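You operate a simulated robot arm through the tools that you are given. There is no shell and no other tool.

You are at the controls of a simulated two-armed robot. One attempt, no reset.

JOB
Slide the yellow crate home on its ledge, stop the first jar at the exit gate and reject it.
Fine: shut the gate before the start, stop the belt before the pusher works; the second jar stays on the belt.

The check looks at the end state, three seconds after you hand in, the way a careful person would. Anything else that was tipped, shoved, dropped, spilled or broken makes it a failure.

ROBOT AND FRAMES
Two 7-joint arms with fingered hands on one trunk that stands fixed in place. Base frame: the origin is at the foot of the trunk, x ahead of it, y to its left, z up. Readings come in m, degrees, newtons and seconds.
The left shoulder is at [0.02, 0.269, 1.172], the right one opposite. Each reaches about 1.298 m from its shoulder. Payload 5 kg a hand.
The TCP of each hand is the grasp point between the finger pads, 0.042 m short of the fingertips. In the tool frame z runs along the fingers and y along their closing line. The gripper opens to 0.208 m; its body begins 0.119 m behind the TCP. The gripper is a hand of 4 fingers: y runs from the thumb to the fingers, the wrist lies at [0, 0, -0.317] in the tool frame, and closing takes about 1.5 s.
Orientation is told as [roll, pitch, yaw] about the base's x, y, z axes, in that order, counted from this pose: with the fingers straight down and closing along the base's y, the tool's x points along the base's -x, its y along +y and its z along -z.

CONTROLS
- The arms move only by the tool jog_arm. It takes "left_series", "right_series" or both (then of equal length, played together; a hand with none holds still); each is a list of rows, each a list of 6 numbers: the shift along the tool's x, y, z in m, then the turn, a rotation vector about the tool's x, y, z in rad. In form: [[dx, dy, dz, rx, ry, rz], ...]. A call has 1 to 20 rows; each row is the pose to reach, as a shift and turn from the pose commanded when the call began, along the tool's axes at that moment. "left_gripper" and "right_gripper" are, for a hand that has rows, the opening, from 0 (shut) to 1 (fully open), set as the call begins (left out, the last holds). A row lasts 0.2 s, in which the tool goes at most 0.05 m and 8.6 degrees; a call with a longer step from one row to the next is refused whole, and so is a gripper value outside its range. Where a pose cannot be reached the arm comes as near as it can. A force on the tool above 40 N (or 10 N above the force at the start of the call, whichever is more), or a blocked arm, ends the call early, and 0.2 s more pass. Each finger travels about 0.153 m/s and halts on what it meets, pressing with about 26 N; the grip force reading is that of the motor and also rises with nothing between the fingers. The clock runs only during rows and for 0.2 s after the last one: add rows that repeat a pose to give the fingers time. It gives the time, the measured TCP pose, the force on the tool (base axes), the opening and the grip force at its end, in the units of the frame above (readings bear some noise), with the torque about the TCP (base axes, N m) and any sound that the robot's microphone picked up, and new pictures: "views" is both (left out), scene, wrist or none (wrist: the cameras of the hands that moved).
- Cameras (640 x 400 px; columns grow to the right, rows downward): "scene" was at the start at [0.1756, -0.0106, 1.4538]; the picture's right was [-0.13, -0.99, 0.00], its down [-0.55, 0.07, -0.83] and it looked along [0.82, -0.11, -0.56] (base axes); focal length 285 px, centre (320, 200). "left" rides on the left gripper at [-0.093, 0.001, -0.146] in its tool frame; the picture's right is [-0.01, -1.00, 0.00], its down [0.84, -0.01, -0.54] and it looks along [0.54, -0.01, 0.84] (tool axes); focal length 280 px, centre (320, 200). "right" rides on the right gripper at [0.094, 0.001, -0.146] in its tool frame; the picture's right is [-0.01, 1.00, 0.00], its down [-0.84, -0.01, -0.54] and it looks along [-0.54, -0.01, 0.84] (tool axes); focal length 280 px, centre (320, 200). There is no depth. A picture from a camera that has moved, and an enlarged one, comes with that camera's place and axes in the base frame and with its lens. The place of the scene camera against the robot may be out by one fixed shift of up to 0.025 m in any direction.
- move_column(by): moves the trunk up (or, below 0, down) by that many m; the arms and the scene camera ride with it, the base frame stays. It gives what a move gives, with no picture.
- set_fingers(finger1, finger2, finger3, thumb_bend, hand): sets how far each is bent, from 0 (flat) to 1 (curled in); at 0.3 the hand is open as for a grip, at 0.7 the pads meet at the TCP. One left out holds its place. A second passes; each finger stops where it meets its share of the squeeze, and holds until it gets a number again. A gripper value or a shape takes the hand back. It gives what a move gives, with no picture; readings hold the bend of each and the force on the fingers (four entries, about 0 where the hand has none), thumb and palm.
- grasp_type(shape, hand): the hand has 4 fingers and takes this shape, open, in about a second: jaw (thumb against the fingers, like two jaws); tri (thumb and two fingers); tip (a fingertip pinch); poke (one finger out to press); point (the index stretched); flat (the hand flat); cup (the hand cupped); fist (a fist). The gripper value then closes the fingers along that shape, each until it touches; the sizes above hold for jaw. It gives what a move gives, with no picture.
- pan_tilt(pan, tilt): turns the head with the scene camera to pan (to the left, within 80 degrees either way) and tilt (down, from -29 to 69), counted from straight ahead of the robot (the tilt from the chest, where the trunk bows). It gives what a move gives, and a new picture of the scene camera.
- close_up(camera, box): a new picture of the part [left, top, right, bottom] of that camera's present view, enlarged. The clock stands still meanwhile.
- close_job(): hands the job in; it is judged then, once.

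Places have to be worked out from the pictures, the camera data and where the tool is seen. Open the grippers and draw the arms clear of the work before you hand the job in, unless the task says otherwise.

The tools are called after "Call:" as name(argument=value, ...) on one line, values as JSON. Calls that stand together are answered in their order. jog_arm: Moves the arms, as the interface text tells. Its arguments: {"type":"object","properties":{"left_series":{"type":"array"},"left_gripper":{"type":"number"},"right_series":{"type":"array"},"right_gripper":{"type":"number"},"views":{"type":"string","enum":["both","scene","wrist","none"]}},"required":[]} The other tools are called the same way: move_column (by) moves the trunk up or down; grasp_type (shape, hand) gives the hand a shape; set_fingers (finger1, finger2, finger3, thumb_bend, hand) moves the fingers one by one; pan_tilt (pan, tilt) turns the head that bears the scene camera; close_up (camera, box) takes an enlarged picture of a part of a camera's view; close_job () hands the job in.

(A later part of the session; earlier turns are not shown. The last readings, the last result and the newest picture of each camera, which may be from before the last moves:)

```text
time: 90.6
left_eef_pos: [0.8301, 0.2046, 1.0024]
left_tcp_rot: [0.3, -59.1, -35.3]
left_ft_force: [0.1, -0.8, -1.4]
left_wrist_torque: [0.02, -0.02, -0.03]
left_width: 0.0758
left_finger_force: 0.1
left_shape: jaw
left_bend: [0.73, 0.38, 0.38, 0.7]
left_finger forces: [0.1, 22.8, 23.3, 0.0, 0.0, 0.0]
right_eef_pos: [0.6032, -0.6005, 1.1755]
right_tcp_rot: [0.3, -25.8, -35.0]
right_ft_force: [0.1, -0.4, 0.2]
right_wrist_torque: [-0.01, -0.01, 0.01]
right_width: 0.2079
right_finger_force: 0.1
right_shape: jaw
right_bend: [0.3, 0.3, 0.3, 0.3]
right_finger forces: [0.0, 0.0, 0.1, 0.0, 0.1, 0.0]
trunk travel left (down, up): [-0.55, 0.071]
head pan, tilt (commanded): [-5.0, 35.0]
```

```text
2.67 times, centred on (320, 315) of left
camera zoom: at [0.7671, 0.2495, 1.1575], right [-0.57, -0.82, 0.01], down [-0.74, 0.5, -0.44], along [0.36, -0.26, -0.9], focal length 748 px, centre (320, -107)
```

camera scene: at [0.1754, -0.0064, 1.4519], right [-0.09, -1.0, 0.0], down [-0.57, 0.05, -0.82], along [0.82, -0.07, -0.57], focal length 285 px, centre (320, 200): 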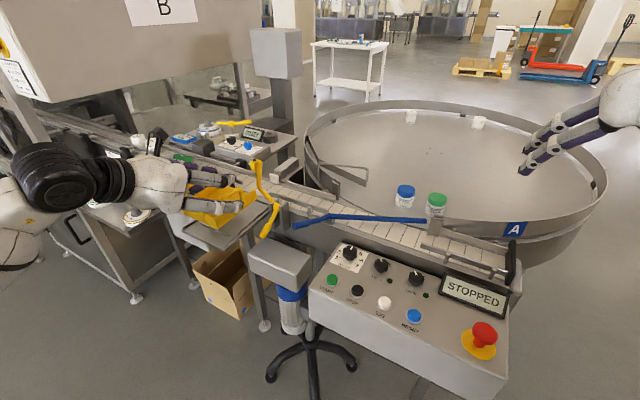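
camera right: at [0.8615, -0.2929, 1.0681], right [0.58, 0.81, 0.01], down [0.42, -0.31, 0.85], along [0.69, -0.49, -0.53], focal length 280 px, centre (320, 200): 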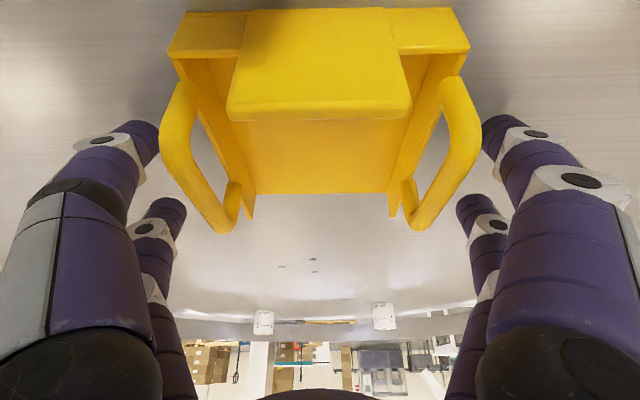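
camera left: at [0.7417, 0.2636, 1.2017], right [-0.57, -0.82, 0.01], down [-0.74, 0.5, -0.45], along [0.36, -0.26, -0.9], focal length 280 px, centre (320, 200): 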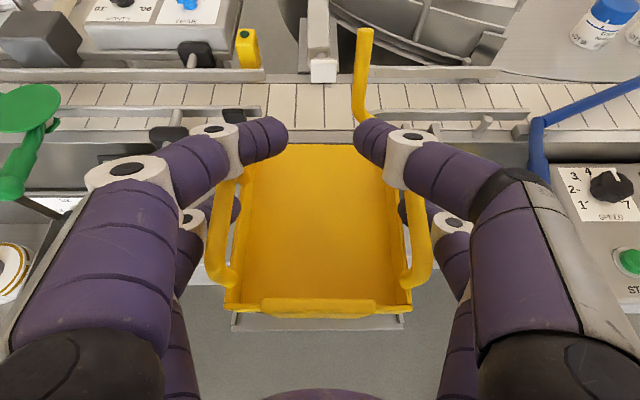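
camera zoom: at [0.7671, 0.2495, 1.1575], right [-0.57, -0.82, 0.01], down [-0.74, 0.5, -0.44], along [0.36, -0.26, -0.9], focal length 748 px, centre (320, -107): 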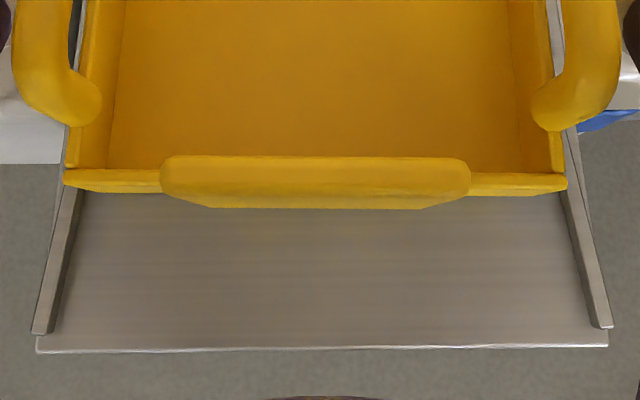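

The crate sits well between the rails: its front edge is ~0.5 cm short of the ledge's end, and the catch bar is still just under its near end. The raised gate arm is close to the crate's front corner, so I'll set it down here, shut the gate, and then push the crate the last centimetre home. Lowering in small steps now.

Call:
jog_arm(left_series=[[0.0026, 0, 0.0015, 0, 0, 0], [0.0026, 0, 0.0015, 0, 0, 0]], views="none")

Call:
jog_arm(left_series=[[0.0026, 0, 0.0015, 0, 0, 0], [0.0026, 0, 0.0015, 0, 0, 0]], views="none")

```text
time: 91.2
left_eef_pos: [0.83, 0.2056, 0.9981]
left_tcp_rot: [0.2, -59.0, -35.1]
left_ft_force: [0.0, -0.1, -2.0]
left_wrist_torque: [-0.01, 0.01, 0.03]
left_width: 0.0761
left_finger_force: 0.1
left_shape: jaw
left_bend: [0.73, 0.38, 0.38, 0.7]
left_finger forces: [0.0, 22.8, 23.2, 0.0, 0.0, 0.0]
right_eef_pos: [0.6031, -0.5997, 1.1763]
right_tcp_rot: [0.2, -25.7, -35.0]
right_ft_force: [0.3, 0.5, 0.3]
right_wrist_torque: [-0.05, -0.01, -0.01]
right_width: 0.2079
right_finger_force: 0.0
right_shape: jaw
right_bend: [0.3, 0.3, 0.3, 0.3]
right_finger forces: [0.0, 0.0, 0.2, 0.0, 0.1, 0.1]
trunk travel left (down, up): [-0.55, 0.071]
head pan, tilt (commanded): [-5.0, 35.0]
```

```text
time: 91.8
left_eef_pos: [0.8295, 0.204, 0.9945]
left_tcp_rot: [0.2, -59.0, -35.3]
left_ft_force: [0.3, -0.6, -1.3]
left_wrist_torque: [0.03, 0.01, 0.03]
left_width: 0.0758
left_finger_force: 0.1
left_shape: jaw
left_bend: [0.73, 0.38, 0.38, 0.7]
left_finger forces: [0.1, 22.9, 23.3, 0.0, 0.1, 0.1]
right_eef_pos: [0.6025, -0.598, 1.177]
right_tcp_rot: [0.2, -25.5, -35.0]
right_ft_force: [0.8, 0.1, -0.3]
right_wrist_torque: [-0.04, 0.01, 0.0]
right_width: 0.2082
right_finger_force: 0.1
right_shape: jaw
right_bend: [0.3, 0.3, 0.3, 0.3]
right_finger forces: [0.0, 0.1, 0.1, 0.1, 0.0, 0.0]
trunk travel left (down, up): [-0.55, 0.071]
head pan, tilt (commanded): [-5.0, 35.0]
```

Still no contact at z=0.9945 (weight unchanged). I continue down in 3–4 mm steps.

Call:
jog_arm(left_series=[[0.0034, 0, 0.0021, 0, 0, 0], [0.0034, 0, 0.0021, 0, 0, 0]], views="none")

Call:
jog_arm(left_series=[[0.0034, 0, 0.0021, 0, 0, 0], [0.0034, 0, 0.0021, 0, 0, 0]], views="none")

Call:
close_up(camera="scene", box=[180, 150, 300, 240])

Call:
close_up(camera="left", box=[200, 240, 440, 390])

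```text
time: 92.4
left_eef_pos: [0.8303, 0.2039, 0.9926]
left_tcp_rot: [0.3, -59.2, -35.4]
left_ft_force: [1.4, -1.4, 4.3]
left_wrist_torque: [0.08, -0.15, -0.05]
left_width: 0.0757
left_finger_force: 0.0
left_shape: jaw
left_bend: [0.73, 0.38, 0.38, 0.7]
left_finger forces: [0.0, 23.7, 23.1, 0.0, 0.0, 0.1]
right_eef_pos: [0.6013, -0.5986, 1.1763]
right_tcp_rot: [0.3, -25.5, -35.0]
right_ft_force: [-0.9, 0.2, -0.1]
right_wrist_torque: [0.0, -0.02, 0.0]
right_width: 0.2077
right_finger_force: 0.1
right_shape: jaw
right_bend: [0.3, 0.3, 0.3, 0.3]
right_finger forces: [0.0, 0.0, 0.0, 0.0, 0.0, 0.1]
trunk travel left (down, up): [-0.55, 0.071]
head pan, tilt (commanded): [-5.0, 35.0]
```

```text
time: 93.0
left_eef_pos: [0.8293, 0.2043, 0.9905]
left_tcp_rot: [0.5, -59.4, -35.5]
left_ft_force: [5.3, -0.3, 27.2]
left_wrist_torque: [-0.22, -0.43, -0.03]
left_width: 0.0758
left_finger_force: 0.0
left_shape: jaw
left_bend: [0.73, 0.38, 0.38, 0.7]
left_finger forces: [0.0, 25.9, 22.2, 0.0, 0.0, 0.1]
right_eef_pos: [0.6017, -0.5991, 1.178]
right_tcp_rot: [0.2, -25.6, -35.0]
right_ft_force: [-0.4, -0.4, -0.4]
right_wrist_torque: [0.0, 0.03, 0.01]
right_width: 0.2081
right_finger_force: 0.0
right_shape: jaw
right_bend: [0.3, 0.3, 0.3, 0.3]
right_finger forces: [0.1, 0.1, 0.0, 0.1, 0.0, 0.0]
trunk travel left (down, up): [-0.55, 0.071]
head pan, tilt (commanded): [-5.0, 35.0]
```

```text
4.44 times, centred on (240, 195) of scene
camera zoom: at [0.1741, -0.0072, 1.4522], right [-0.09, -1.0, 0.0], down [-0.57, 0.05, -0.82], along [0.82, -0.07, -0.57], focal length 1268 px, centre (676, 222)
```

zoom: 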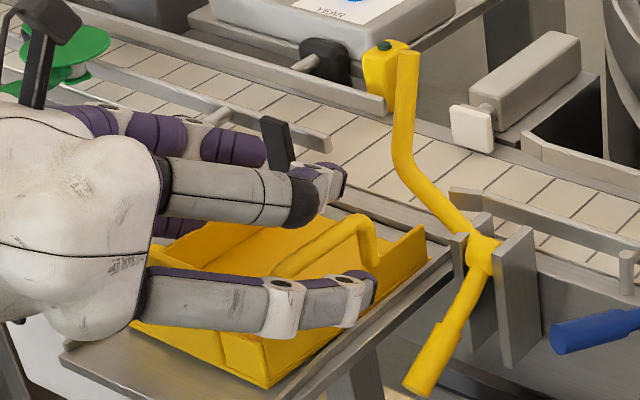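

```text
2.67 times, centred on (320, 315) of left
camera zoom: at [0.765, 0.2491, 1.1465], right [-0.57, -0.82, 0.01], down [-0.74, 0.5, -0.45], along [0.37, -0.26, -0.89], focal length 748 px, centre (320, -107)
```

zoom: 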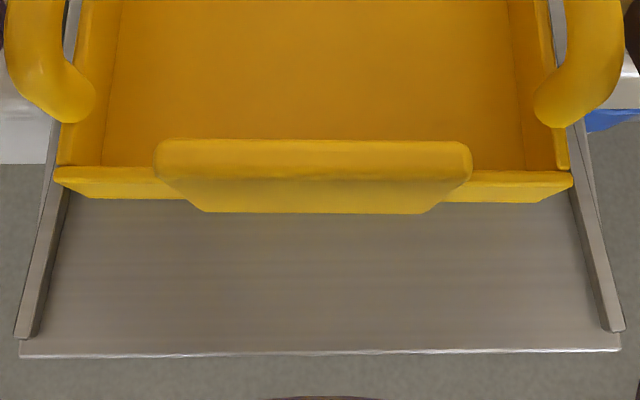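

Contact: the crate rests on the ledge (27 N), its near end apparently on the catch bar, needing ~0.7–1 cm more. I lift 5 mm, move 1 cm towards the belt watching for contact with the gate arm, and lower again.

Call:
jog_arm(left_series=[[-0.0043, 0, -0.0026, 0, 0, 0], [-0.0068, 0, 0.0017, 0, 0, 0], [-0.0094, 0, 0.006, 0, 0, 0], [-0.0094, 0, 0.006, 0, 0, 0]], views="none")

Call:
close_up(camera="scene", box=[180, 150, 300, 240])

Call:
close_up(camera="left", box=[200, 240, 440, 390])

Call:
close_up(camera="left", box=[230, 60, 450, 200])

```text
time: 94.0
left_eef_pos: [0.8368, 0.199, 0.9918]
left_tcp_rot: [0.3, -58.9, -35.2]
left_ft_force: [-3.0, 0.4, 7.5]
left_wrist_torque: [0.26, -0.05, 0.12]
left_width: 0.0762
left_finger_force: 0.0
left_shape: jaw
left_bend: [0.73, 0.38, 0.38, 0.7]
left_finger forces: [0.0, 24.0, 24.1, 0.1, 0.0, 0.0]
right_eef_pos: [0.6022, -0.5989, 1.1761]
right_tcp_rot: [0.1, -25.6, -35.0]
right_ft_force: [-0.1, -0.6, 1.3]
right_wrist_torque: [-0.01, 0.0, 0.01]
right_width: 0.2081
right_finger_force: 0.0
right_shape: jaw
right_bend: [0.3, 0.3, 0.3, 0.3]
right_finger forces: [0.1, 0.0, 0.0, 0.1, 0.0, 0.0]
trunk travel left (down, up): [-0.55, 0.071]
head pan, tilt (commanded): [-5.0, 35.0]
```

```text
4.44 times, centred on (240, 195) of scene
camera zoom: at [0.1749, -0.0071, 1.4518], right [-0.09, -1.0, 0.0], down [-0.57, 0.05, -0.82], along [0.82, -0.07, -0.57], focal length 1268 px, centre (676, 222)
```

zoom: 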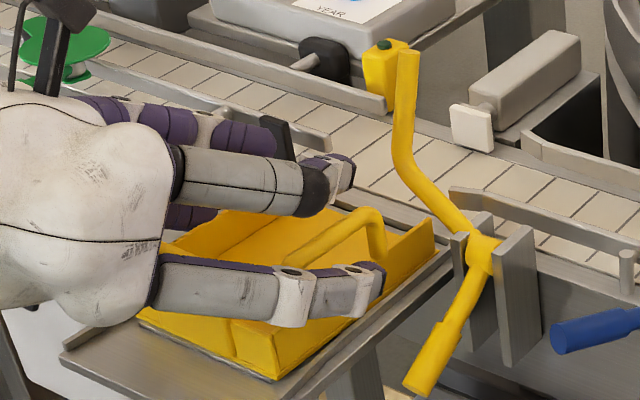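

```text
2.67 times, centred on (320, 315) of left
camera zoom: at [0.7739, 0.2439, 1.1479], right [-0.57, -0.82, 0.01], down [-0.74, 0.5, -0.44], along [0.36, -0.26, -0.9], focal length 748 px, centre (320, -107)
```

zoom: 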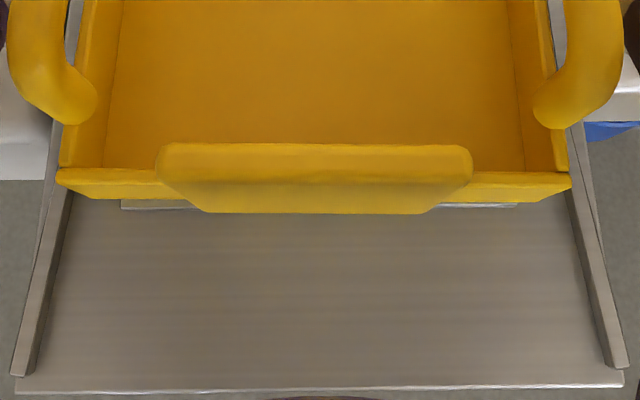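

```text
2.86 times, centred on (340, 130) of left
camera zoom: at [0.7739, 0.2439, 1.1479], right [-0.57, -0.82, 0.01], down [-0.74, 0.5, -0.44], along [0.36, -0.26, -0.9], focal length 801 px, centre (263, 400)
```

zoom: 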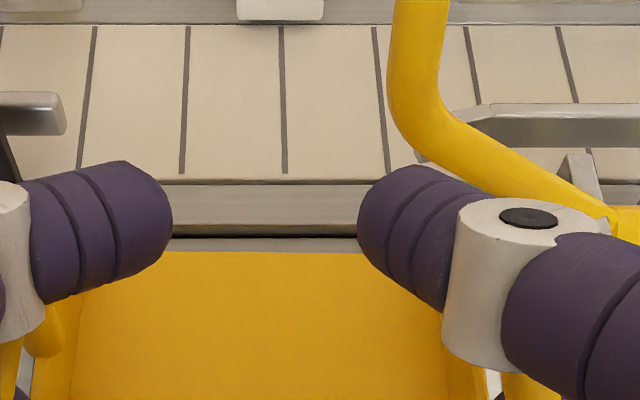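

The catch bar just became visible right under the near wall, and ~5 mm of ledge still shows at the front. I move 5 mm more forward (slightly lifted) and lower so the crate drops behind the bar.

Call:
jog_arm(left_series=[[-0.0017, 0, -0.001, 0, 0, 0], [-0.0043, 0, 0.0033, 0, 0, 0], [-0.0043, 0, 0.0033, 0, 0, 0]], views="none")

Call:
close_up(camera="left", box=[200, 240, 440, 390])

Call:
close_up(camera="left", box=[230, 60, 450, 200])

```text
time: 94.8
left_eef_pos: [0.8421, 0.1964, 0.9944]
left_tcp_rot: [0.2, -59.0, -35.2]
left_ft_force: [0.6, 0.4, -2.2]
left_wrist_torque: [-0.03, -0.03, -0.01]
left_width: 0.0763
left_finger_force: 0.0
left_shape: jaw
left_bend: [0.73, 0.38, 0.38, 0.7]
left_finger forces: [0.0, 23.3, 23.6, 0.0, 0.0, 0.1]
right_eef_pos: [0.6021, -0.6001, 1.1767]
right_tcp_rot: [0.2, -25.6, -35.1]
right_ft_force: [-0.1, 1.0, 0.1]
right_wrist_torque: [0.01, 0.03, -0.01]
right_width: 0.208
right_finger_force: 0.2
right_shape: jaw
right_bend: [0.3, 0.3, 0.3, 0.3]
right_finger forces: [0.1, 0.0, 0.0, 0.0, 0.1, 0.0]
trunk travel left (down, up): [-0.55, 0.071]
head pan, tilt (commanded): [-5.0, 35.0]
```

```text
2.67 times, centred on (320, 315) of left
camera zoom: at [0.7794, 0.2412, 1.1505], right [-0.57, -0.82, 0.01], down [-0.74, 0.5, -0.44], along [0.36, -0.26, -0.9], focal length 748 px, centre (320, -107)
```

zoom: 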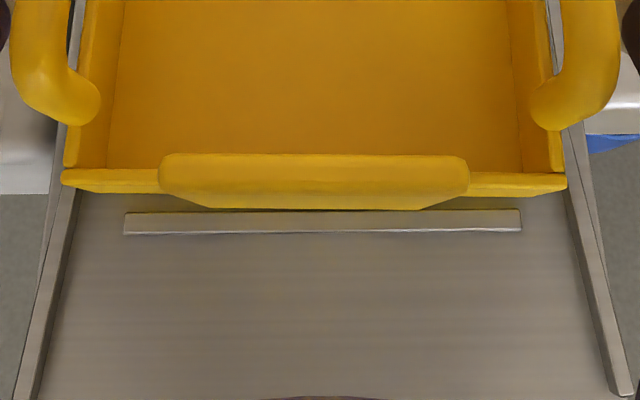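

```text
2.86 times, centred on (340, 130) of left
camera zoom: at [0.7794, 0.2412, 1.1505], right [-0.57, -0.82, 0.01], down [-0.74, 0.5, -0.44], along [0.36, -0.26, -0.9], focal length 801 px, centre (263, 400)
```

zoom: 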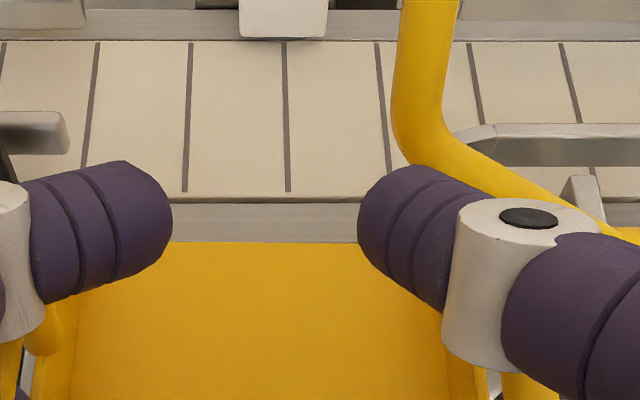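

Now the bar is clear in front of the near wall (≈4 mm gap) and the front edge meets the belt frame, with no side contact. I lower the crate onto the plate.

Call:
jog_arm(left_series=[[0.0026, 0, 0.0015, 0, 0, 0], [0.0026, 0, 0.0015, 0, 0, 0]], views="none")

Call:
jog_arm(left_series=[[0.0026, 0, 0.0015, 0, 0, 0], [0.0026, 0, 0.0015, 0, 0, 0]], views="none")

Call:
close_up(camera="left", box=[200, 240, 440, 390])

Call:
close_up(camera="scene", box=[180, 150, 300, 240])

```text
time: 95.4
left_eef_pos: [0.843, 0.1968, 0.9913]
left_tcp_rot: [0.4, -59.0, -35.3]
left_ft_force: [0.0, -0.3, -2.1]
left_wrist_torque: [0.01, 0.0, -0.01]
left_width: 0.0763
left_finger_force: 0.2
left_shape: jaw
left_bend: [0.73, 0.38, 0.38, 0.7]
left_finger forces: [0.0, 23.4, 23.7, 0.1, 0.0, 0.1]
right_eef_pos: [0.6028, -0.599, 1.1771]
right_tcp_rot: [0.2, -25.6, -35.0]
right_ft_force: [-0.6, -0.9, 0.4]
right_wrist_torque: [0.01, 0.01, 0.02]
right_width: 0.208
right_finger_force: 0.1
right_shape: jaw
right_bend: [0.3, 0.3, 0.3, 0.3]
right_finger forces: [0.0, 0.0, 0.0, 0.0, 0.0, 0.0]
trunk travel left (down, up): [-0.55, 0.071]
head pan, tilt (commanded): [-5.0, 35.0]
```

```text
time: 96.0
left_eef_pos: [0.8419, 0.1973, 0.9898]
left_tcp_rot: [0.4, -59.1, -35.3]
left_ft_force: [0.1, -0.3, 4.1]
left_wrist_torque: [0.16, -0.14, -0.01]
left_width: 0.0758
left_finger_force: 0.1
left_shape: jaw
left_bend: [0.73, 0.38, 0.38, 0.7]
left_finger forces: [0.0, 24.1, 23.6, 0.0, 0.1, 0.1]
right_eef_pos: [0.6031, -0.5996, 1.1771]
right_tcp_rot: [0.2, -25.5, -34.9]
right_ft_force: [0.6, -0.2, 0.5]
right_wrist_torque: [0.0, 0.0, -0.01]
right_width: 0.2079
right_finger_force: 0.1
right_shape: jaw
right_bend: [0.3, 0.3, 0.3, 0.3]
right_finger forces: [0.1, 0.1, 0.1, 0.0, 0.1, 0.0]
trunk travel left (down, up): [-0.55, 0.071]
head pan, tilt (commanded): [-5.0, 35.0]
```

```text
2.67 times, centred on (320, 315) of left
camera zoom: at [0.7792, 0.2407, 1.1456], right [-0.57, -0.82, 0.01], down [-0.74, 0.5, -0.45], along [0.36, -0.26, -0.89], focal length 748 px, centre (320, -107)
```

zoom: 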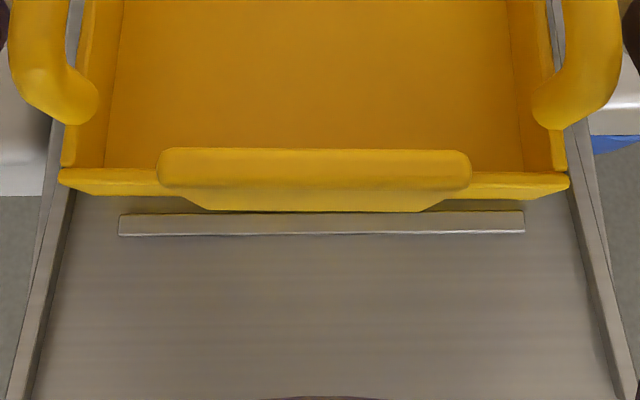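

```text
4.44 times, centred on (240, 195) of scene
camera zoom: at [0.1751, -0.0069, 1.4519], right [-0.09, -1.0, 0.0], down [-0.57, 0.05, -0.82], along [0.82, -0.07, -0.57], focal length 1268 px, centre (676, 222)
```

zoom: 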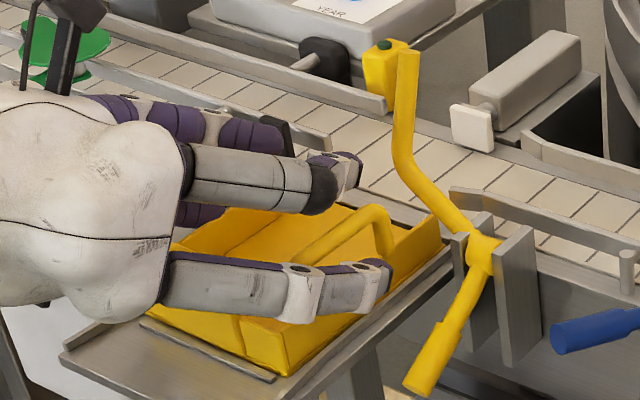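

The crate is down (light contact), behind the bar, between the rails. I open the left hand to about 0.17 m and check it is free of the handles.

Call:
jog_arm(left_series=[[0, 0, 0, 0, 0, 0], [0, 0, 0, 0, 0, 0], [0, 0, 0, 0, 0, 0], [0, 0, 0, 0, 0, 0], [0, 0, 0, 0, 0, 0]], left_gripper=0.85, views="both")

Call:
close_up(camera="scene", box=[180, 150, 300, 240])

```text
time: 97.2
left_eef_pos: [0.8429, 0.1963, 0.9896]
left_tcp_rot: [0.2, -59.0, -35.3]
left_ft_force: [0.2, 0.5, -0.8]
left_wrist_torque: [0.01, -0.01, 0.0]
left_width: 0.1767
left_finger_force: 0.1
left_shape: jaw
left_bend: [0.25, 0.25, 0.25, 0.42]
left_finger forces: [0.1, 0.0, 0.0, 0.0, 0.0, 0.0]
right_eef_pos: [0.6024, -0.5987, 1.1763]
right_tcp_rot: [0.2, -25.6, -35.0]
right_ft_force: [-0.2, 0.0, -0.4]
right_wrist_torque: [0.03, 0.0, 0.01]
right_width: 0.2078
right_finger_force: 0.0
right_shape: jaw
right_bend: [0.3, 0.3, 0.3, 0.3]
right_finger forces: [0.1, 0.1, 0.0, 0.0, 0.1, 0.0]
trunk travel left (down, up): [-0.55, 0.071]
head pan, tilt (commanded): [-5.0, 35.0]
camera scene: at [0.1754, -0.0069, 1.4518], right [-0.09, -1.0, 0.0], down [-0.57, 0.05, -0.82], along [0.82, -0.07, -0.57], focal length 285 px, centre (320, 200)
camera left: at [0.7795, 0.2408, 1.1446], right [-0.57, -0.82, 0.01], down [-0.74, 0.5, -0.45], along [0.36, -0.26, -0.9], focal length 280 px, centre (320, 200)
```

scene: 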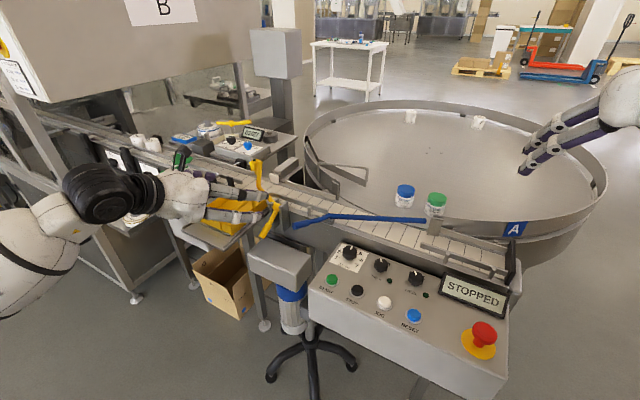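
left: 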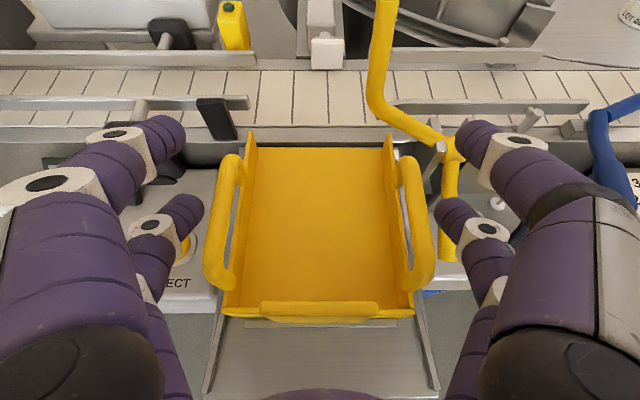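

```text
4.44 times, centred on (240, 195) of scene
camera zoom: at [0.1754, -0.0069, 1.4518], right [-0.09, -1.0, 0.0], down [-0.57, 0.05, -0.82], along [0.82, -0.07, -0.57], focal length 1268 px, centre (676, 222)
```

zoom: 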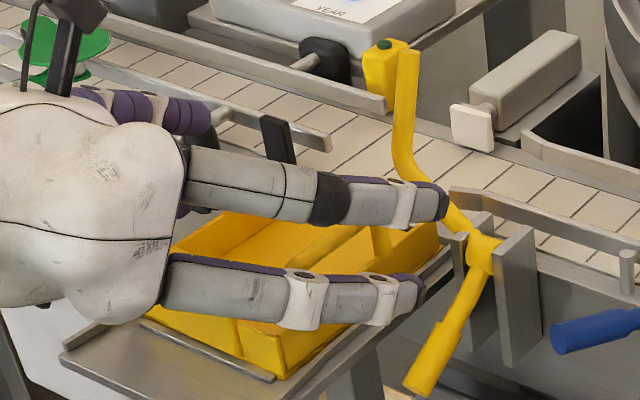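

Free of the handles; no forces. I withdraw the left hand backwards and up along the finger direction.

Call:
jog_arm(left_series=[[-0.005, 0, -0.035, 0, 0, 0], [-0.012, 0, -0.075, 0, 0, 0], [-0.02, 0, -0.115, 0, 0, 0], [-0.03, 0, -0.155, 0, 0, 0], [-0.04, 0, -0.195, 0, 0, 0]], views="both")

Call:
close_up(camera="left", box=[200, 60, 440, 260])

Call:
close_up(camera="scene", box=[180, 150, 300, 240])

```text
time: 98.4
left_eef_pos: [0.7218, 0.2795, 1.121]
left_tcp_rot: [0.3, -59.0, -35.3]
left_ft_force: [0.0, 0.7, 0.0]
left_wrist_torque: [0.02, -0.04, 0.04]
left_width: 0.1766
left_finger_force: 0.0
left_shape: jaw
left_bend: [0.25, 0.25, 0.25, 0.42]
left_finger forces: [0.0, 0.0, 0.0, 0.0, 0.0, 0.0]
right_eef_pos: [0.6023, -0.5986, 1.1773]
right_tcp_rot: [0.2, -25.5, -35.0]
right_ft_force: [-0.9, 0.0, 1.1]
right_wrist_torque: [0.02, -0.04, -0.01]
right_width: 0.2079
right_finger_force: 0.0
right_shape: jaw
right_bend: [0.3, 0.3, 0.3, 0.3]
right_finger forces: [0.0, 0.0, 0.1, 0.0, 0.0, 0.0]
trunk travel left (down, up): [-0.55, 0.071]
head pan, tilt (commanded): [-5.0, 35.0]
camera scene: at [0.1751, -0.0068, 1.4519], right [-0.09, -1.0, 0.0], down [-0.57, 0.05, -0.82], along [0.82, -0.07, -0.57], focal length 285 px, centre (320, 200)
camera left: at [0.6589, 0.3246, 1.2779], right [-0.57, -0.82, 0.01], down [-0.74, 0.5, -0.44], along [0.36, -0.26, -0.9], focal length 280 px, centre (320, 200)
```

scene: 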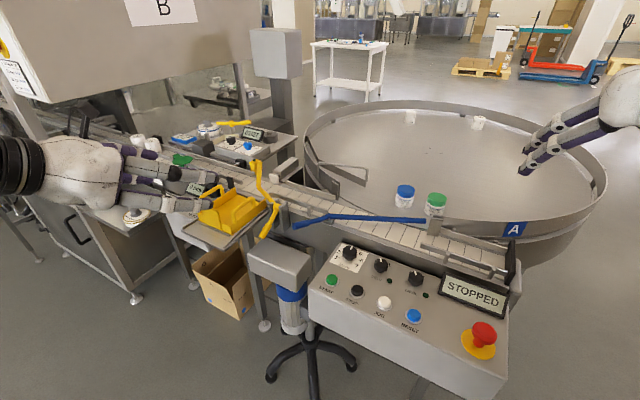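
left: 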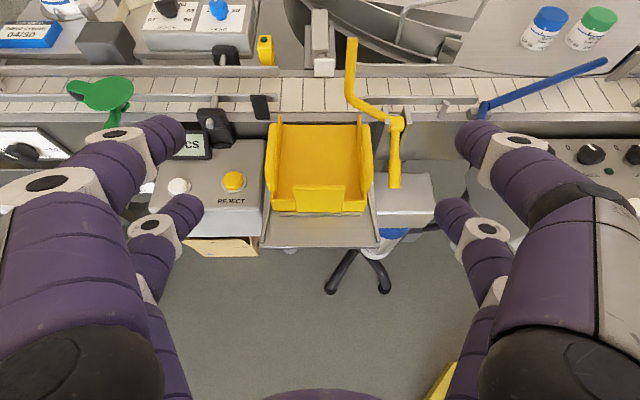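

```text
2.00 times, centred on (320, 160) of left
camera zoom: at [0.6589, 0.3246, 1.2779], right [-0.57, -0.82, 0.01], down [-0.74, 0.5, -0.44], along [0.36, -0.26, -0.9], focal length 561 px, centre (320, 280)
```

zoom: 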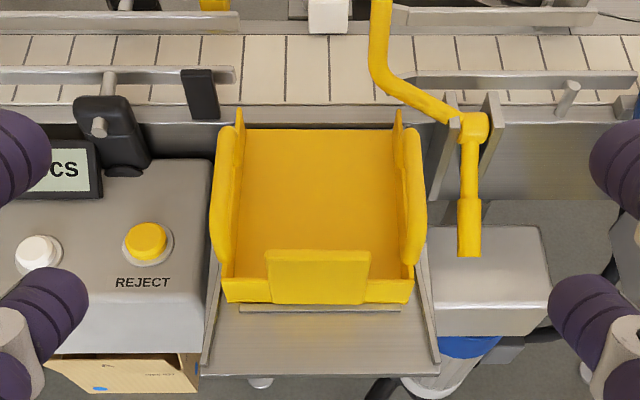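

```text
4.44 times, centred on (240, 195) of scene
camera zoom: at [0.1751, -0.0068, 1.4519], right [-0.09, -1.0, 0.0], down [-0.57, 0.05, -0.82], along [0.82, -0.07, -0.57], focal length 1268 px, centre (676, 222)
```

zoom: 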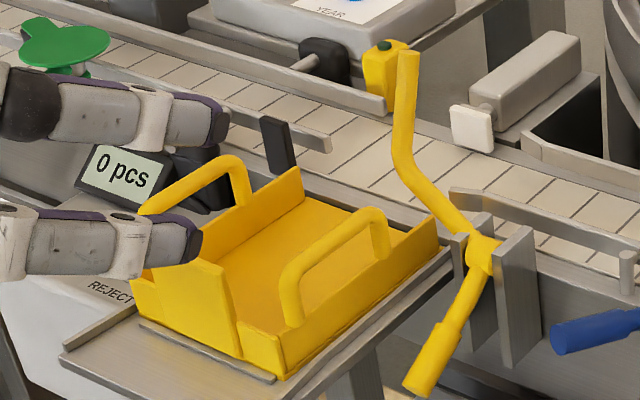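

The crate now sits on its ledge between the rails, behind the bar, with its open side against the belt frame. Next the gate: I set the left hand to the "poke" shape in free air and look at where the finger is.

Call:
grasp_type(shape="poke", hand="left")

Call:
close_up(camera="left", box=[0, 0, 640, 400])

Call:
close_up(camera="scene", box=[40, 100, 300, 260])

```text
time: 99.3
left_eef_pos: [0.7233, 0.2793, 1.1208]
left_tcp_rot: [0.3, -59.0, -35.3]
left_ft_force: [0.1, -0.3, 0.3]
left_wrist_torque: [0.02, 0.0, 0.01]
left_width: 0.0001
left_finger_force: 0.1
left_shape: poke
left_bend: [1.0, 1.0, 1.0, 0.33]
left_finger forces: [0.0, 0.0, 0.0, 0.1, 0.0, 0.1]
right_eef_pos: [0.602, -0.5999, 1.1758]
right_tcp_rot: [0.3, -25.5, -35.0]
right_ft_force: [0.7, 0.4, 0.3]
right_wrist_torque: [-0.01, 0.0, 0.0]
right_width: 0.2078
right_finger_force: 0.0
right_shape: jaw
right_bend: [0.3, 0.3, 0.3, 0.3]
right_finger forces: [0.0, 0.0, 0.0, 0.0, 0.0, 0.0]
trunk travel left (down, up): [-0.55, 0.071]
head pan, tilt (commanded): [-5.0, 35.0]
```

```text
1.00 times, centred on (320, 200) of left (not enlarged: the box is as wide or as high as the picture)
camera zoom: at [0.6597, 0.3244, 1.2776], right [-0.57, -0.82, 0.01], down [-0.74, 0.5, -0.45], along [0.36, -0.26, -0.9], focal length 280 px, centre (320, 200)
```

zoom: 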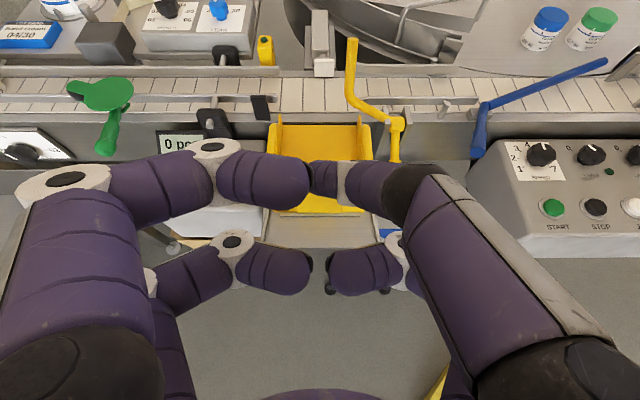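

```text
2.46 times, centred on (170, 180) of scene
camera zoom: at [0.1754, -0.0069, 1.4518], right [-0.09, -1.0, 0.0], down [-0.57, 0.05, -0.82], along [0.82, -0.07, -0.57], focal length 702 px, centre (689, 249)
```

zoom: 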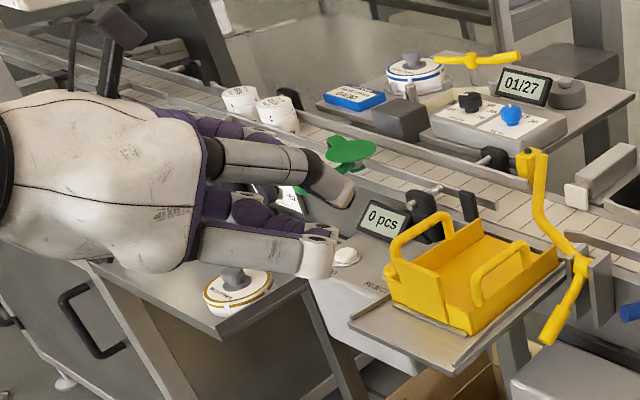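

The shape may still be settling; I let a moment pass with no motion and look again.

Call:
jog_arm(left_series=[[0, 0, 0, 0, 0, 0], [0, 0, 0, 0, 0, 0], [0, 0, 0, 0, 0, 0]], views="both")

Call:
close_up(camera="scene", box=[60, 120, 220, 220])

```text
time: 100.1
left_eef_pos: [0.7236, 0.2793, 1.1217]
left_tcp_rot: [0.3, -59.1, -35.3]
left_ft_force: [0.2, -0.3, 0.6]
left_wrist_torque: [0.02, 0.02, 0.01]
left_width: 0.0
left_finger_force: 0.2
left_shape: poke
left_bend: [1.0, 1.0, 1.0, 0.33]
left_finger forces: [0.0, 0.0, 0.0, 0.0, 0.0, 0.0]
right_eef_pos: [0.6032, -0.6, 1.1763]
right_tcp_rot: [0.3, -25.6, -34.9]
right_ft_force: [-0.8, 0.4, 0.7]
right_wrist_torque: [-0.01, -0.01, 0.04]
right_width: 0.2079
right_finger_force: 0.1
right_shape: jaw
right_bend: [0.3, 0.3, 0.3, 0.3]
right_finger forces: [0.0, 0.0, 0.0, 0.1, 0.0, 0.0]
trunk travel left (down, up): [-0.55, 0.071]
head pan, tilt (commanded): [-5.0, 35.0]
camera scene: at [0.1753, -0.0069, 1.4518], right [-0.09, -1.0, 0.0], down [-0.57, 0.05, -0.82], along [0.82, -0.07, -0.57], focal length 285 px, centre (320, 200)
camera left: at [0.6594, 0.3246, 1.2779], right [-0.57, -0.82, 0.01], down [-0.74, 0.5, -0.45], along [0.36, -0.26, -0.9], focal length 280 px, centre (320, 200)
```

scene: 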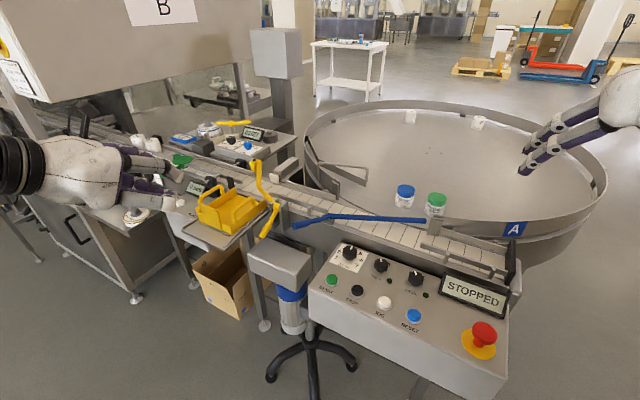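
left: 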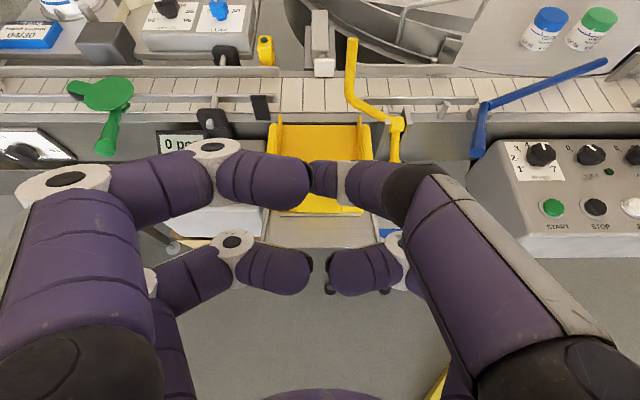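

```text
4.00 times, centred on (140, 170) of scene
camera zoom: at [0.1753, -0.0069, 1.4518], right [-0.09, -1.0, 0.0], down [-0.57, 0.05, -0.82], along [0.82, -0.07, -0.57], focal length 1141 px, centre (1040, 320)
```

zoom: 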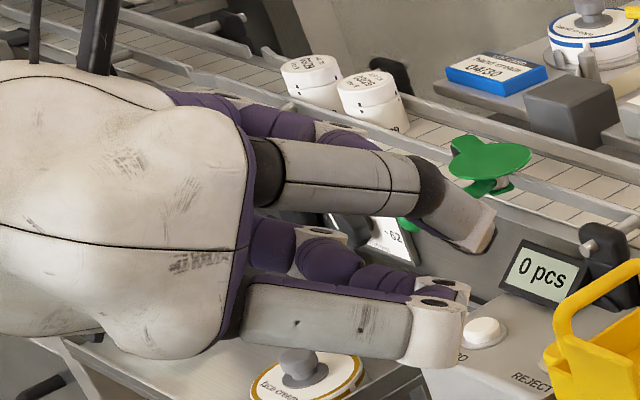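

This "poke" shape doesn't leave a clearly protruding finger; I try "point" instead.

Call:
grasp_type(shape="point", hand="left")

Call:
jog_arm(left_series=[[0, 0, 0, 0, 0, 0], [0, 0, 0, 0, 0, 0]], views="wrist")

Call:
close_up(camera="scene", box=[60, 120, 220, 220])

```text
time: 101.0
left_eef_pos: [0.7232, 0.2802, 1.1218]
left_tcp_rot: [0.3, -59.0, -35.3]
left_ft_force: [0.5, 0.4, 0.4]
left_wrist_torque: [0.02, 0.02, -0.03]
left_width: 0.2017
left_finger_force: 0.1
left_shape: point
left_bend: [0.7, 1.0, 1.0, 0.32]
left_finger forces: [0.0, 0.0, 0.1, 0.1, 0.0, 0.1]
right_eef_pos: [0.6032, -0.6, 1.1765]
right_tcp_rot: [0.2, -25.6, -35.0]
right_ft_force: [0.7, -0.2, 0.1]
right_wrist_torque: [0.03, 0.0, -0.01]
right_width: 0.2078
right_finger_force: 0.1
right_shape: jaw
right_bend: [0.3, 0.3, 0.3, 0.3]
right_finger forces: [0.1, 0.1, 0.0, 0.1, 0.0, 0.0]
trunk travel left (down, up): [-0.55, 0.071]
head pan, tilt (commanded): [-5.0, 35.0]
```

```text
time: 101.6
left_eef_pos: [0.7226, 0.2803, 1.1225]
left_tcp_rot: [0.3, -59.0, -35.2]
left_ft_force: [0.3, 0.2, 0.2]
left_wrist_torque: [-0.02, 0.0, -0.02]
left_width: 0.2016
left_finger_force: 0.0
left_shape: point
left_bend: [0.7, 1.0, 1.0, 0.32]
left_finger forces: [0.0, 0.1, 0.1, 0.1, 0.1, 0.0]
right_eef_pos: [0.6014, -0.5988, 1.1763]
right_tcp_rot: [0.2, -25.6, -35.0]
right_ft_force: [-0.8, -1.5, -0.3]
right_wrist_torque: [-0.02, -0.01, 0.02]
right_width: 0.2079
right_finger_force: 0.0
right_shape: jaw
right_bend: [0.3, 0.3, 0.3, 0.3]
right_finger forces: [0.0, 0.0, 0.0, 0.0, 0.0, 0.1]
trunk travel left (down, up): [-0.55, 0.071]
head pan, tilt (commanded): [-5.0, 35.0]
camera left: at [0.6594, 0.3246, 1.2778], right [-0.57, -0.82, 0.01], down [-0.74, 0.5, -0.45], along [0.36, -0.26, -0.9], focal length 280 px, centre (320, 200)
```

left: 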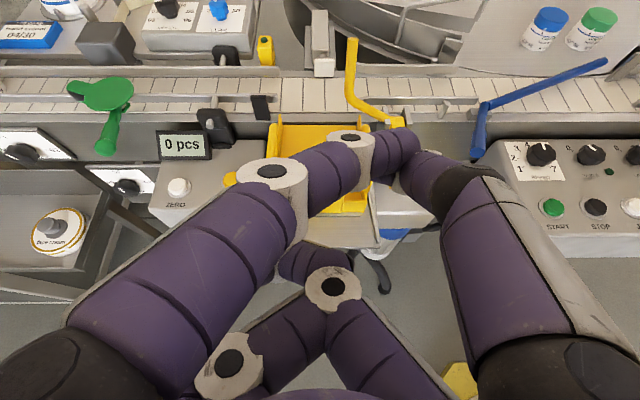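

```text
4.00 times, centred on (140, 170) of scene
camera zoom: at [0.1754, -0.0069, 1.4518], right [-0.09, -1.0, 0.0], down [-0.57, 0.05, -0.82], along [0.82, -0.07, -0.57], focal length 1141 px, centre (1040, 320)
```

zoom: 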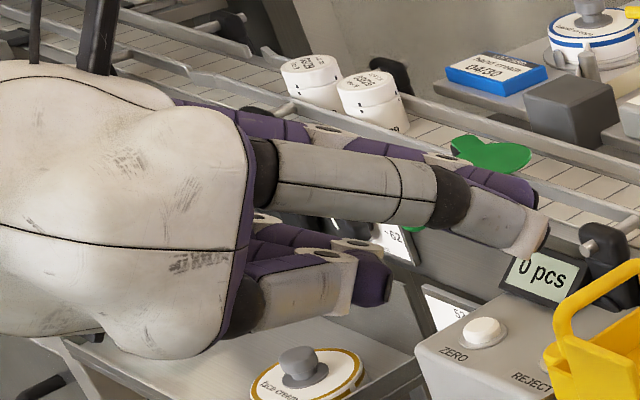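

In "point" the upper two fingers reach forward but off-centre. I'd rather have a centred beak of the two upper fingers: back to "jaw", then set thumb and finger 1 to 0.7 and curl the other two.

Call:
grasp_type(shape="jaw", hand="left")

Call:
set_fingers(hand="left", finger1=0.7, finger2=1.0, finger3=1.0, thumb_bend=0.7)

Call:
jog_arm(left_series=[[0, 0, 0, 0, 0, 0], [0, 0, 0, 0, 0, 0]], views="wrist")

Call:
close_up(camera="scene", box=[60, 120, 220, 220])

```text
time: 102.5
left_eef_pos: [0.7228, 0.2796, 1.1215]
left_tcp_rot: [0.4, -59.0, -35.3]
left_ft_force: [0.1, 0.0, 0.4]
left_wrist_torque: [-0.01, 0.0, -0.01]
left_width: 0.2082
left_finger_force: 0.0
left_shape: jaw
left_bend: [0.3, 0.3, 0.3, 0.3]
left_finger forces: [0.1, 0.1, 0.1, 0.0, 0.0, 0.0]
right_eef_pos: [0.6017, -0.5987, 1.1763]
right_tcp_rot: [0.1, -25.5, -35.0]
right_ft_force: [-0.2, 0.3, 0.3]
right_wrist_torque: [0.02, 0.0, 0.03]
right_width: 0.2077
right_finger_force: 0.1
right_shape: jaw
right_bend: [0.3, 0.3, 0.3, 0.3]
right_finger forces: [0.1, 0.0, 0.0, 0.1, 0.0, 0.1]
trunk travel left (down, up): [-0.55, 0.071]
head pan, tilt (commanded): [-5.0, 35.0]
```

```text
time: 103.5
left_eef_pos: [0.7232, 0.2789, 1.1219]
left_tcp_rot: [0.3, -58.9, -35.3]
left_ft_force: [0.2, -0.7, 0.2]
left_wrist_torque: [0.01, -0.01, -0.02]
left_width: 0.011
left_finger_force: 0.1
left_shape: fingers
left_bend: [0.7, 0.72, 0.72, 0.7]
left_finger forces: [0.0, 0.1, 0.0, 0.0, 0.0, 0.0]
right_eef_pos: [0.6018, -0.5989, 1.1758]
right_tcp_rot: [0.1, -25.6, -35.0]
right_ft_force: [-1.1, -0.4, 0.0]
right_wrist_torque: [0.01, -0.01, 0.0]
right_width: 0.2078
right_finger_force: 0.0
right_shape: jaw
right_bend: [0.3, 0.3, 0.3, 0.3]
right_finger forces: [0.1, 0.0, 0.0, 0.0, 0.1, 0.0]
trunk travel left (down, up): [-0.55, 0.071]
head pan, tilt (commanded): [-5.0, 35.0]
```

```text
time: 104.1
left_eef_pos: [0.7228, 0.2785, 1.1218]
left_tcp_rot: [0.4, -58.9, -35.3]
left_ft_force: [0.6, 0.4, 0.3]
left_wrist_torque: [0.01, 0.03, -0.02]
left_width: 0.011
left_finger_force: 0.0
left_shape: fingers
left_bend: [0.7, 0.72, 0.72, 0.7]
left_finger forces: [0.1, 0.0, 0.0, 0.0, 0.0, 0.0]
right_eef_pos: [0.6026, -0.5998, 1.1759]
right_tcp_rot: [0.2, -25.6, -35.0]
right_ft_force: [0.1, -0.6, -0.1]
right_wrist_torque: [0.02, -0.02, 0.01]
right_width: 0.2079
right_finger_force: 0.1
right_shape: jaw
right_bend: [0.3, 0.3, 0.3, 0.3]
right_finger forces: [0.0, 0.0, 0.0, 0.0, 0.0, 0.0]
trunk travel left (down, up): [-0.55, 0.071]
head pan, tilt (commanded): [-5.0, 35.0]
camera left: at [0.6594, 0.3246, 1.2778], right [-0.57, -0.82, 0.01], down [-0.74, 0.5, -0.45], along [0.36, -0.26, -0.9], focal length 280 px, centre (320, 200)
```

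left: 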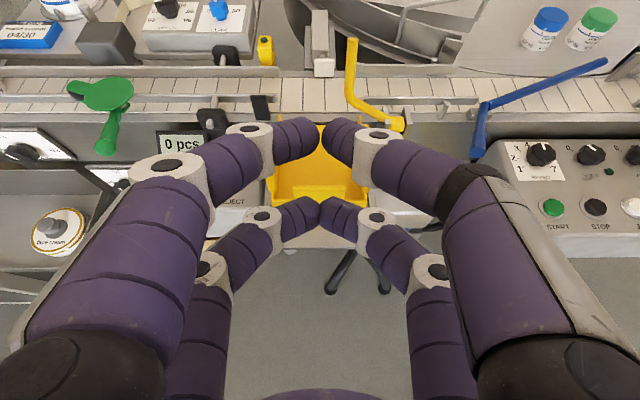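

```text
4.00 times, centred on (140, 170) of scene
camera zoom: at [0.1753, -0.0069, 1.4518], right [-0.09, -1.0, 0.0], down [-0.57, 0.05, -0.82], along [0.82, -0.07, -0.57], focal length 1141 px, centre (1040, 320)
```

zoom: 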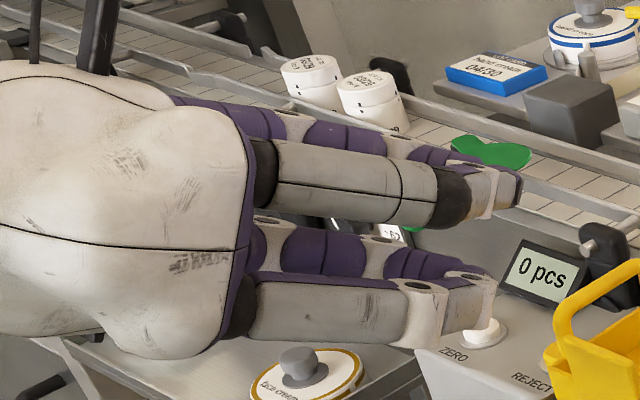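

All four fingertips now meet as a 2×2 beak at the tool axis, good for pushing. I bring the left hand above the crate with a 15° tilt to a spot just behind the raised gate arm (tip ≈ 1.10 high), still clear of everything.

Call:
jog_arm(left_series=[[-0.0162, -0.0049, 0.0233, 0, 0.128, 0], [-0.0323, -0.0098, 0.0465, 0, 0.256, 0], [-0.0485, -0.0147, 0.0698, 0, 0.384, 0], [-0.0646, -0.0195, 0.093, 0, 0.512, 0], [-0.0808, -0.0244, 0.1163, 0, 0.64, 0], [-0.0969, -0.0293, 0.1395, 0, 0.768, 0], [-0.0969, -0.0293, 0.1395, 0, 0.768, 0]], views="both")

Call:
close_up(camera="scene", box=[180, 130, 320, 240])

```text
time: 105.7
left_eef_pos: [0.8417, 0.1598, 1.1338]
left_tcp_rot: [0.1, -15.1, -34.9]
left_ft_force: [-0.3, -0.1, -0.2]
left_wrist_torque: [-0.15, 0.04, -0.01]
left_width: 0.0111
left_finger_force: 0.0
left_shape: fingers
left_bend: [0.7, 0.72, 0.72, 0.7]
left_finger forces: [0.0, 0.1, 0.1, 0.1, 0.0, 0.1]
right_eef_pos: [0.6034, -0.5985, 1.1778]
right_tcp_rot: [0.1, -25.6, -34.8]
right_ft_force: [0.6, 1.3, 0.6]
right_wrist_torque: [-0.08, 0.06, -0.02]
right_width: 0.2083
right_finger_force: 0.0
right_shape: jaw
right_bend: [0.3, 0.3, 0.3, 0.3]
right_finger forces: [0.0, 0.1, 0.0, 0.0, 0.0, 0.0]
trunk travel left (down, up): [-0.55, 0.071]
head pan, tilt (commanded): [-5.0, 35.0]
camera scene: at [0.1753, -0.0057, 1.4519], right [-0.09, -1.0, 0.0], down [-0.57, 0.05, -0.82], along [0.82, -0.07, -0.57], focal length 285 px, centre (320, 200)
camera left: at [0.8861, 0.1307, 1.3], right [-0.56, -0.83, 0.0], down [-0.79, 0.53, 0.3], along [-0.25, 0.17, -0.95], focal length 280 px, centre (320, 200)
```

scene: 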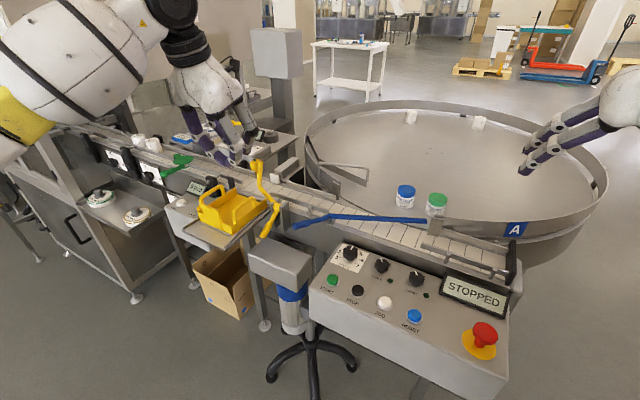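
left: 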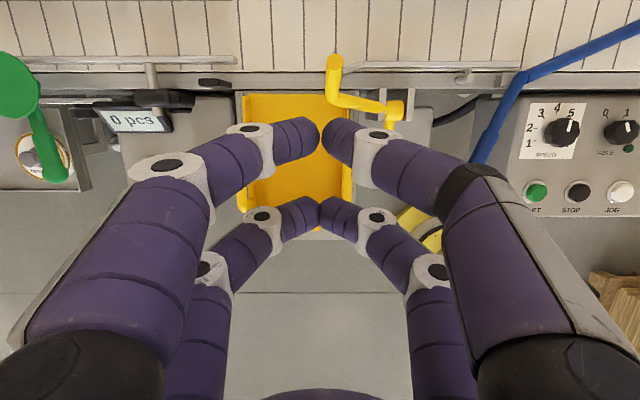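

```text
3.64 times, centred on (250, 185) of scene
camera zoom: at [0.1753, -0.0057, 1.4519], right [-0.09, -1.0, 0.0], down [-0.57, 0.05, -0.82], along [0.82, -0.07, -0.57], focal length 1037 px, centre (574, 254)
```

zoom: 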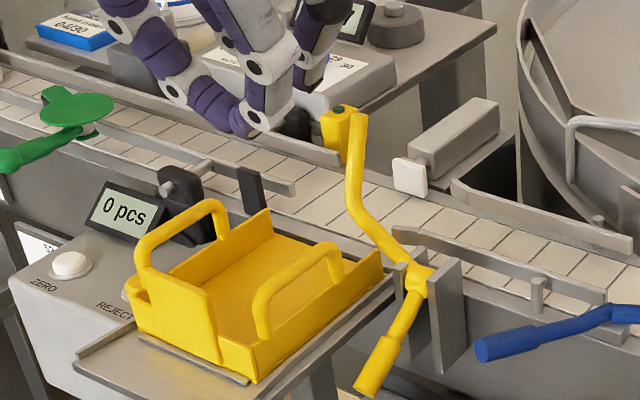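

The beak tips are just behind the gate arm in this view, about 1 cm to its left. I descend to z_tip≈1.015 behind the arm, shifting slightly right.

Call:
jog_arm(left_series=[[-0.0004, -0.0025, 0.0298, 0, 0, 0], [-0.0009, -0.005, 0.0596, 0, 0, 0], [-0.0013, -0.0074, 0.0894, 0, 0, 0], [-0.0013, -0.0074, 0.0894, 0, 0, 0]], views="wrist")

Call:
close_up(camera="scene", box=[180, 130, 320, 240])

```text
time: 106.7
left_eef_pos: [0.8584, 0.139, 1.0495]
left_tcp_rot: [0.1, -15.1, -35.0]
left_ft_force: [-0.1, -0.5, 0.0]
left_wrist_torque: [0.01, 0.0, -0.01]
left_width: 0.0112
left_finger_force: 0.1
left_shape: fingers
left_bend: [0.7, 0.72, 0.72, 0.7]
left_finger forces: [0.1, 0.0, 0.2, 0.1, 0.0, 0.1]
right_eef_pos: [0.6024, -0.5988, 1.176]
right_tcp_rot: [0.2, -25.5, -35.0]
right_ft_force: [0.2, 1.0, 0.7]
right_wrist_torque: [0.05, -0.02, 0.02]
right_width: 0.2075
right_finger_force: 0.2
right_shape: jaw
right_bend: [0.3, 0.3, 0.3, 0.3]
right_finger forces: [0.0, 0.1, 0.0, 0.0, 0.0, 0.1]
trunk travel left (down, up): [-0.55, 0.071]
head pan, tilt (commanded): [-5.0, 35.0]
camera left: at [0.9014, 0.1091, 1.2155], right [-0.56, -0.83, 0.0], down [-0.79, 0.54, 0.3], along [-0.25, 0.17, -0.95], focal length 280 px, centre (320, 200)
```

left: 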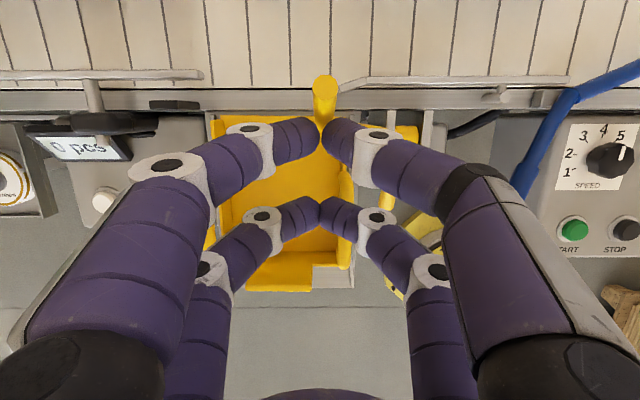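

```text
3.64 times, centred on (250, 185) of scene
camera zoom: at [0.175, -0.007, 1.4519], right [-0.09, -1.0, 0.0], down [-0.57, 0.05, -0.82], along [0.82, -0.07, -0.57], focal length 1037 px, centre (574, 254)
```

zoom: 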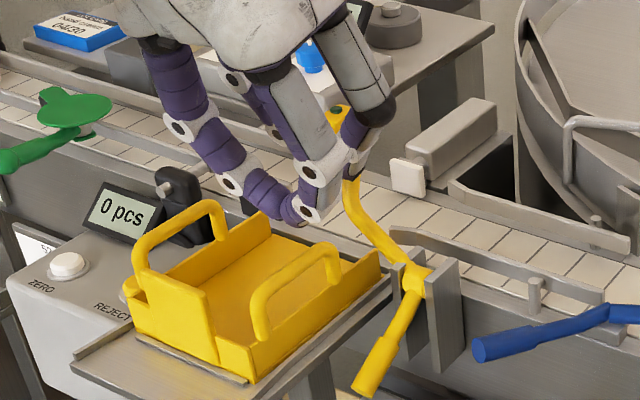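

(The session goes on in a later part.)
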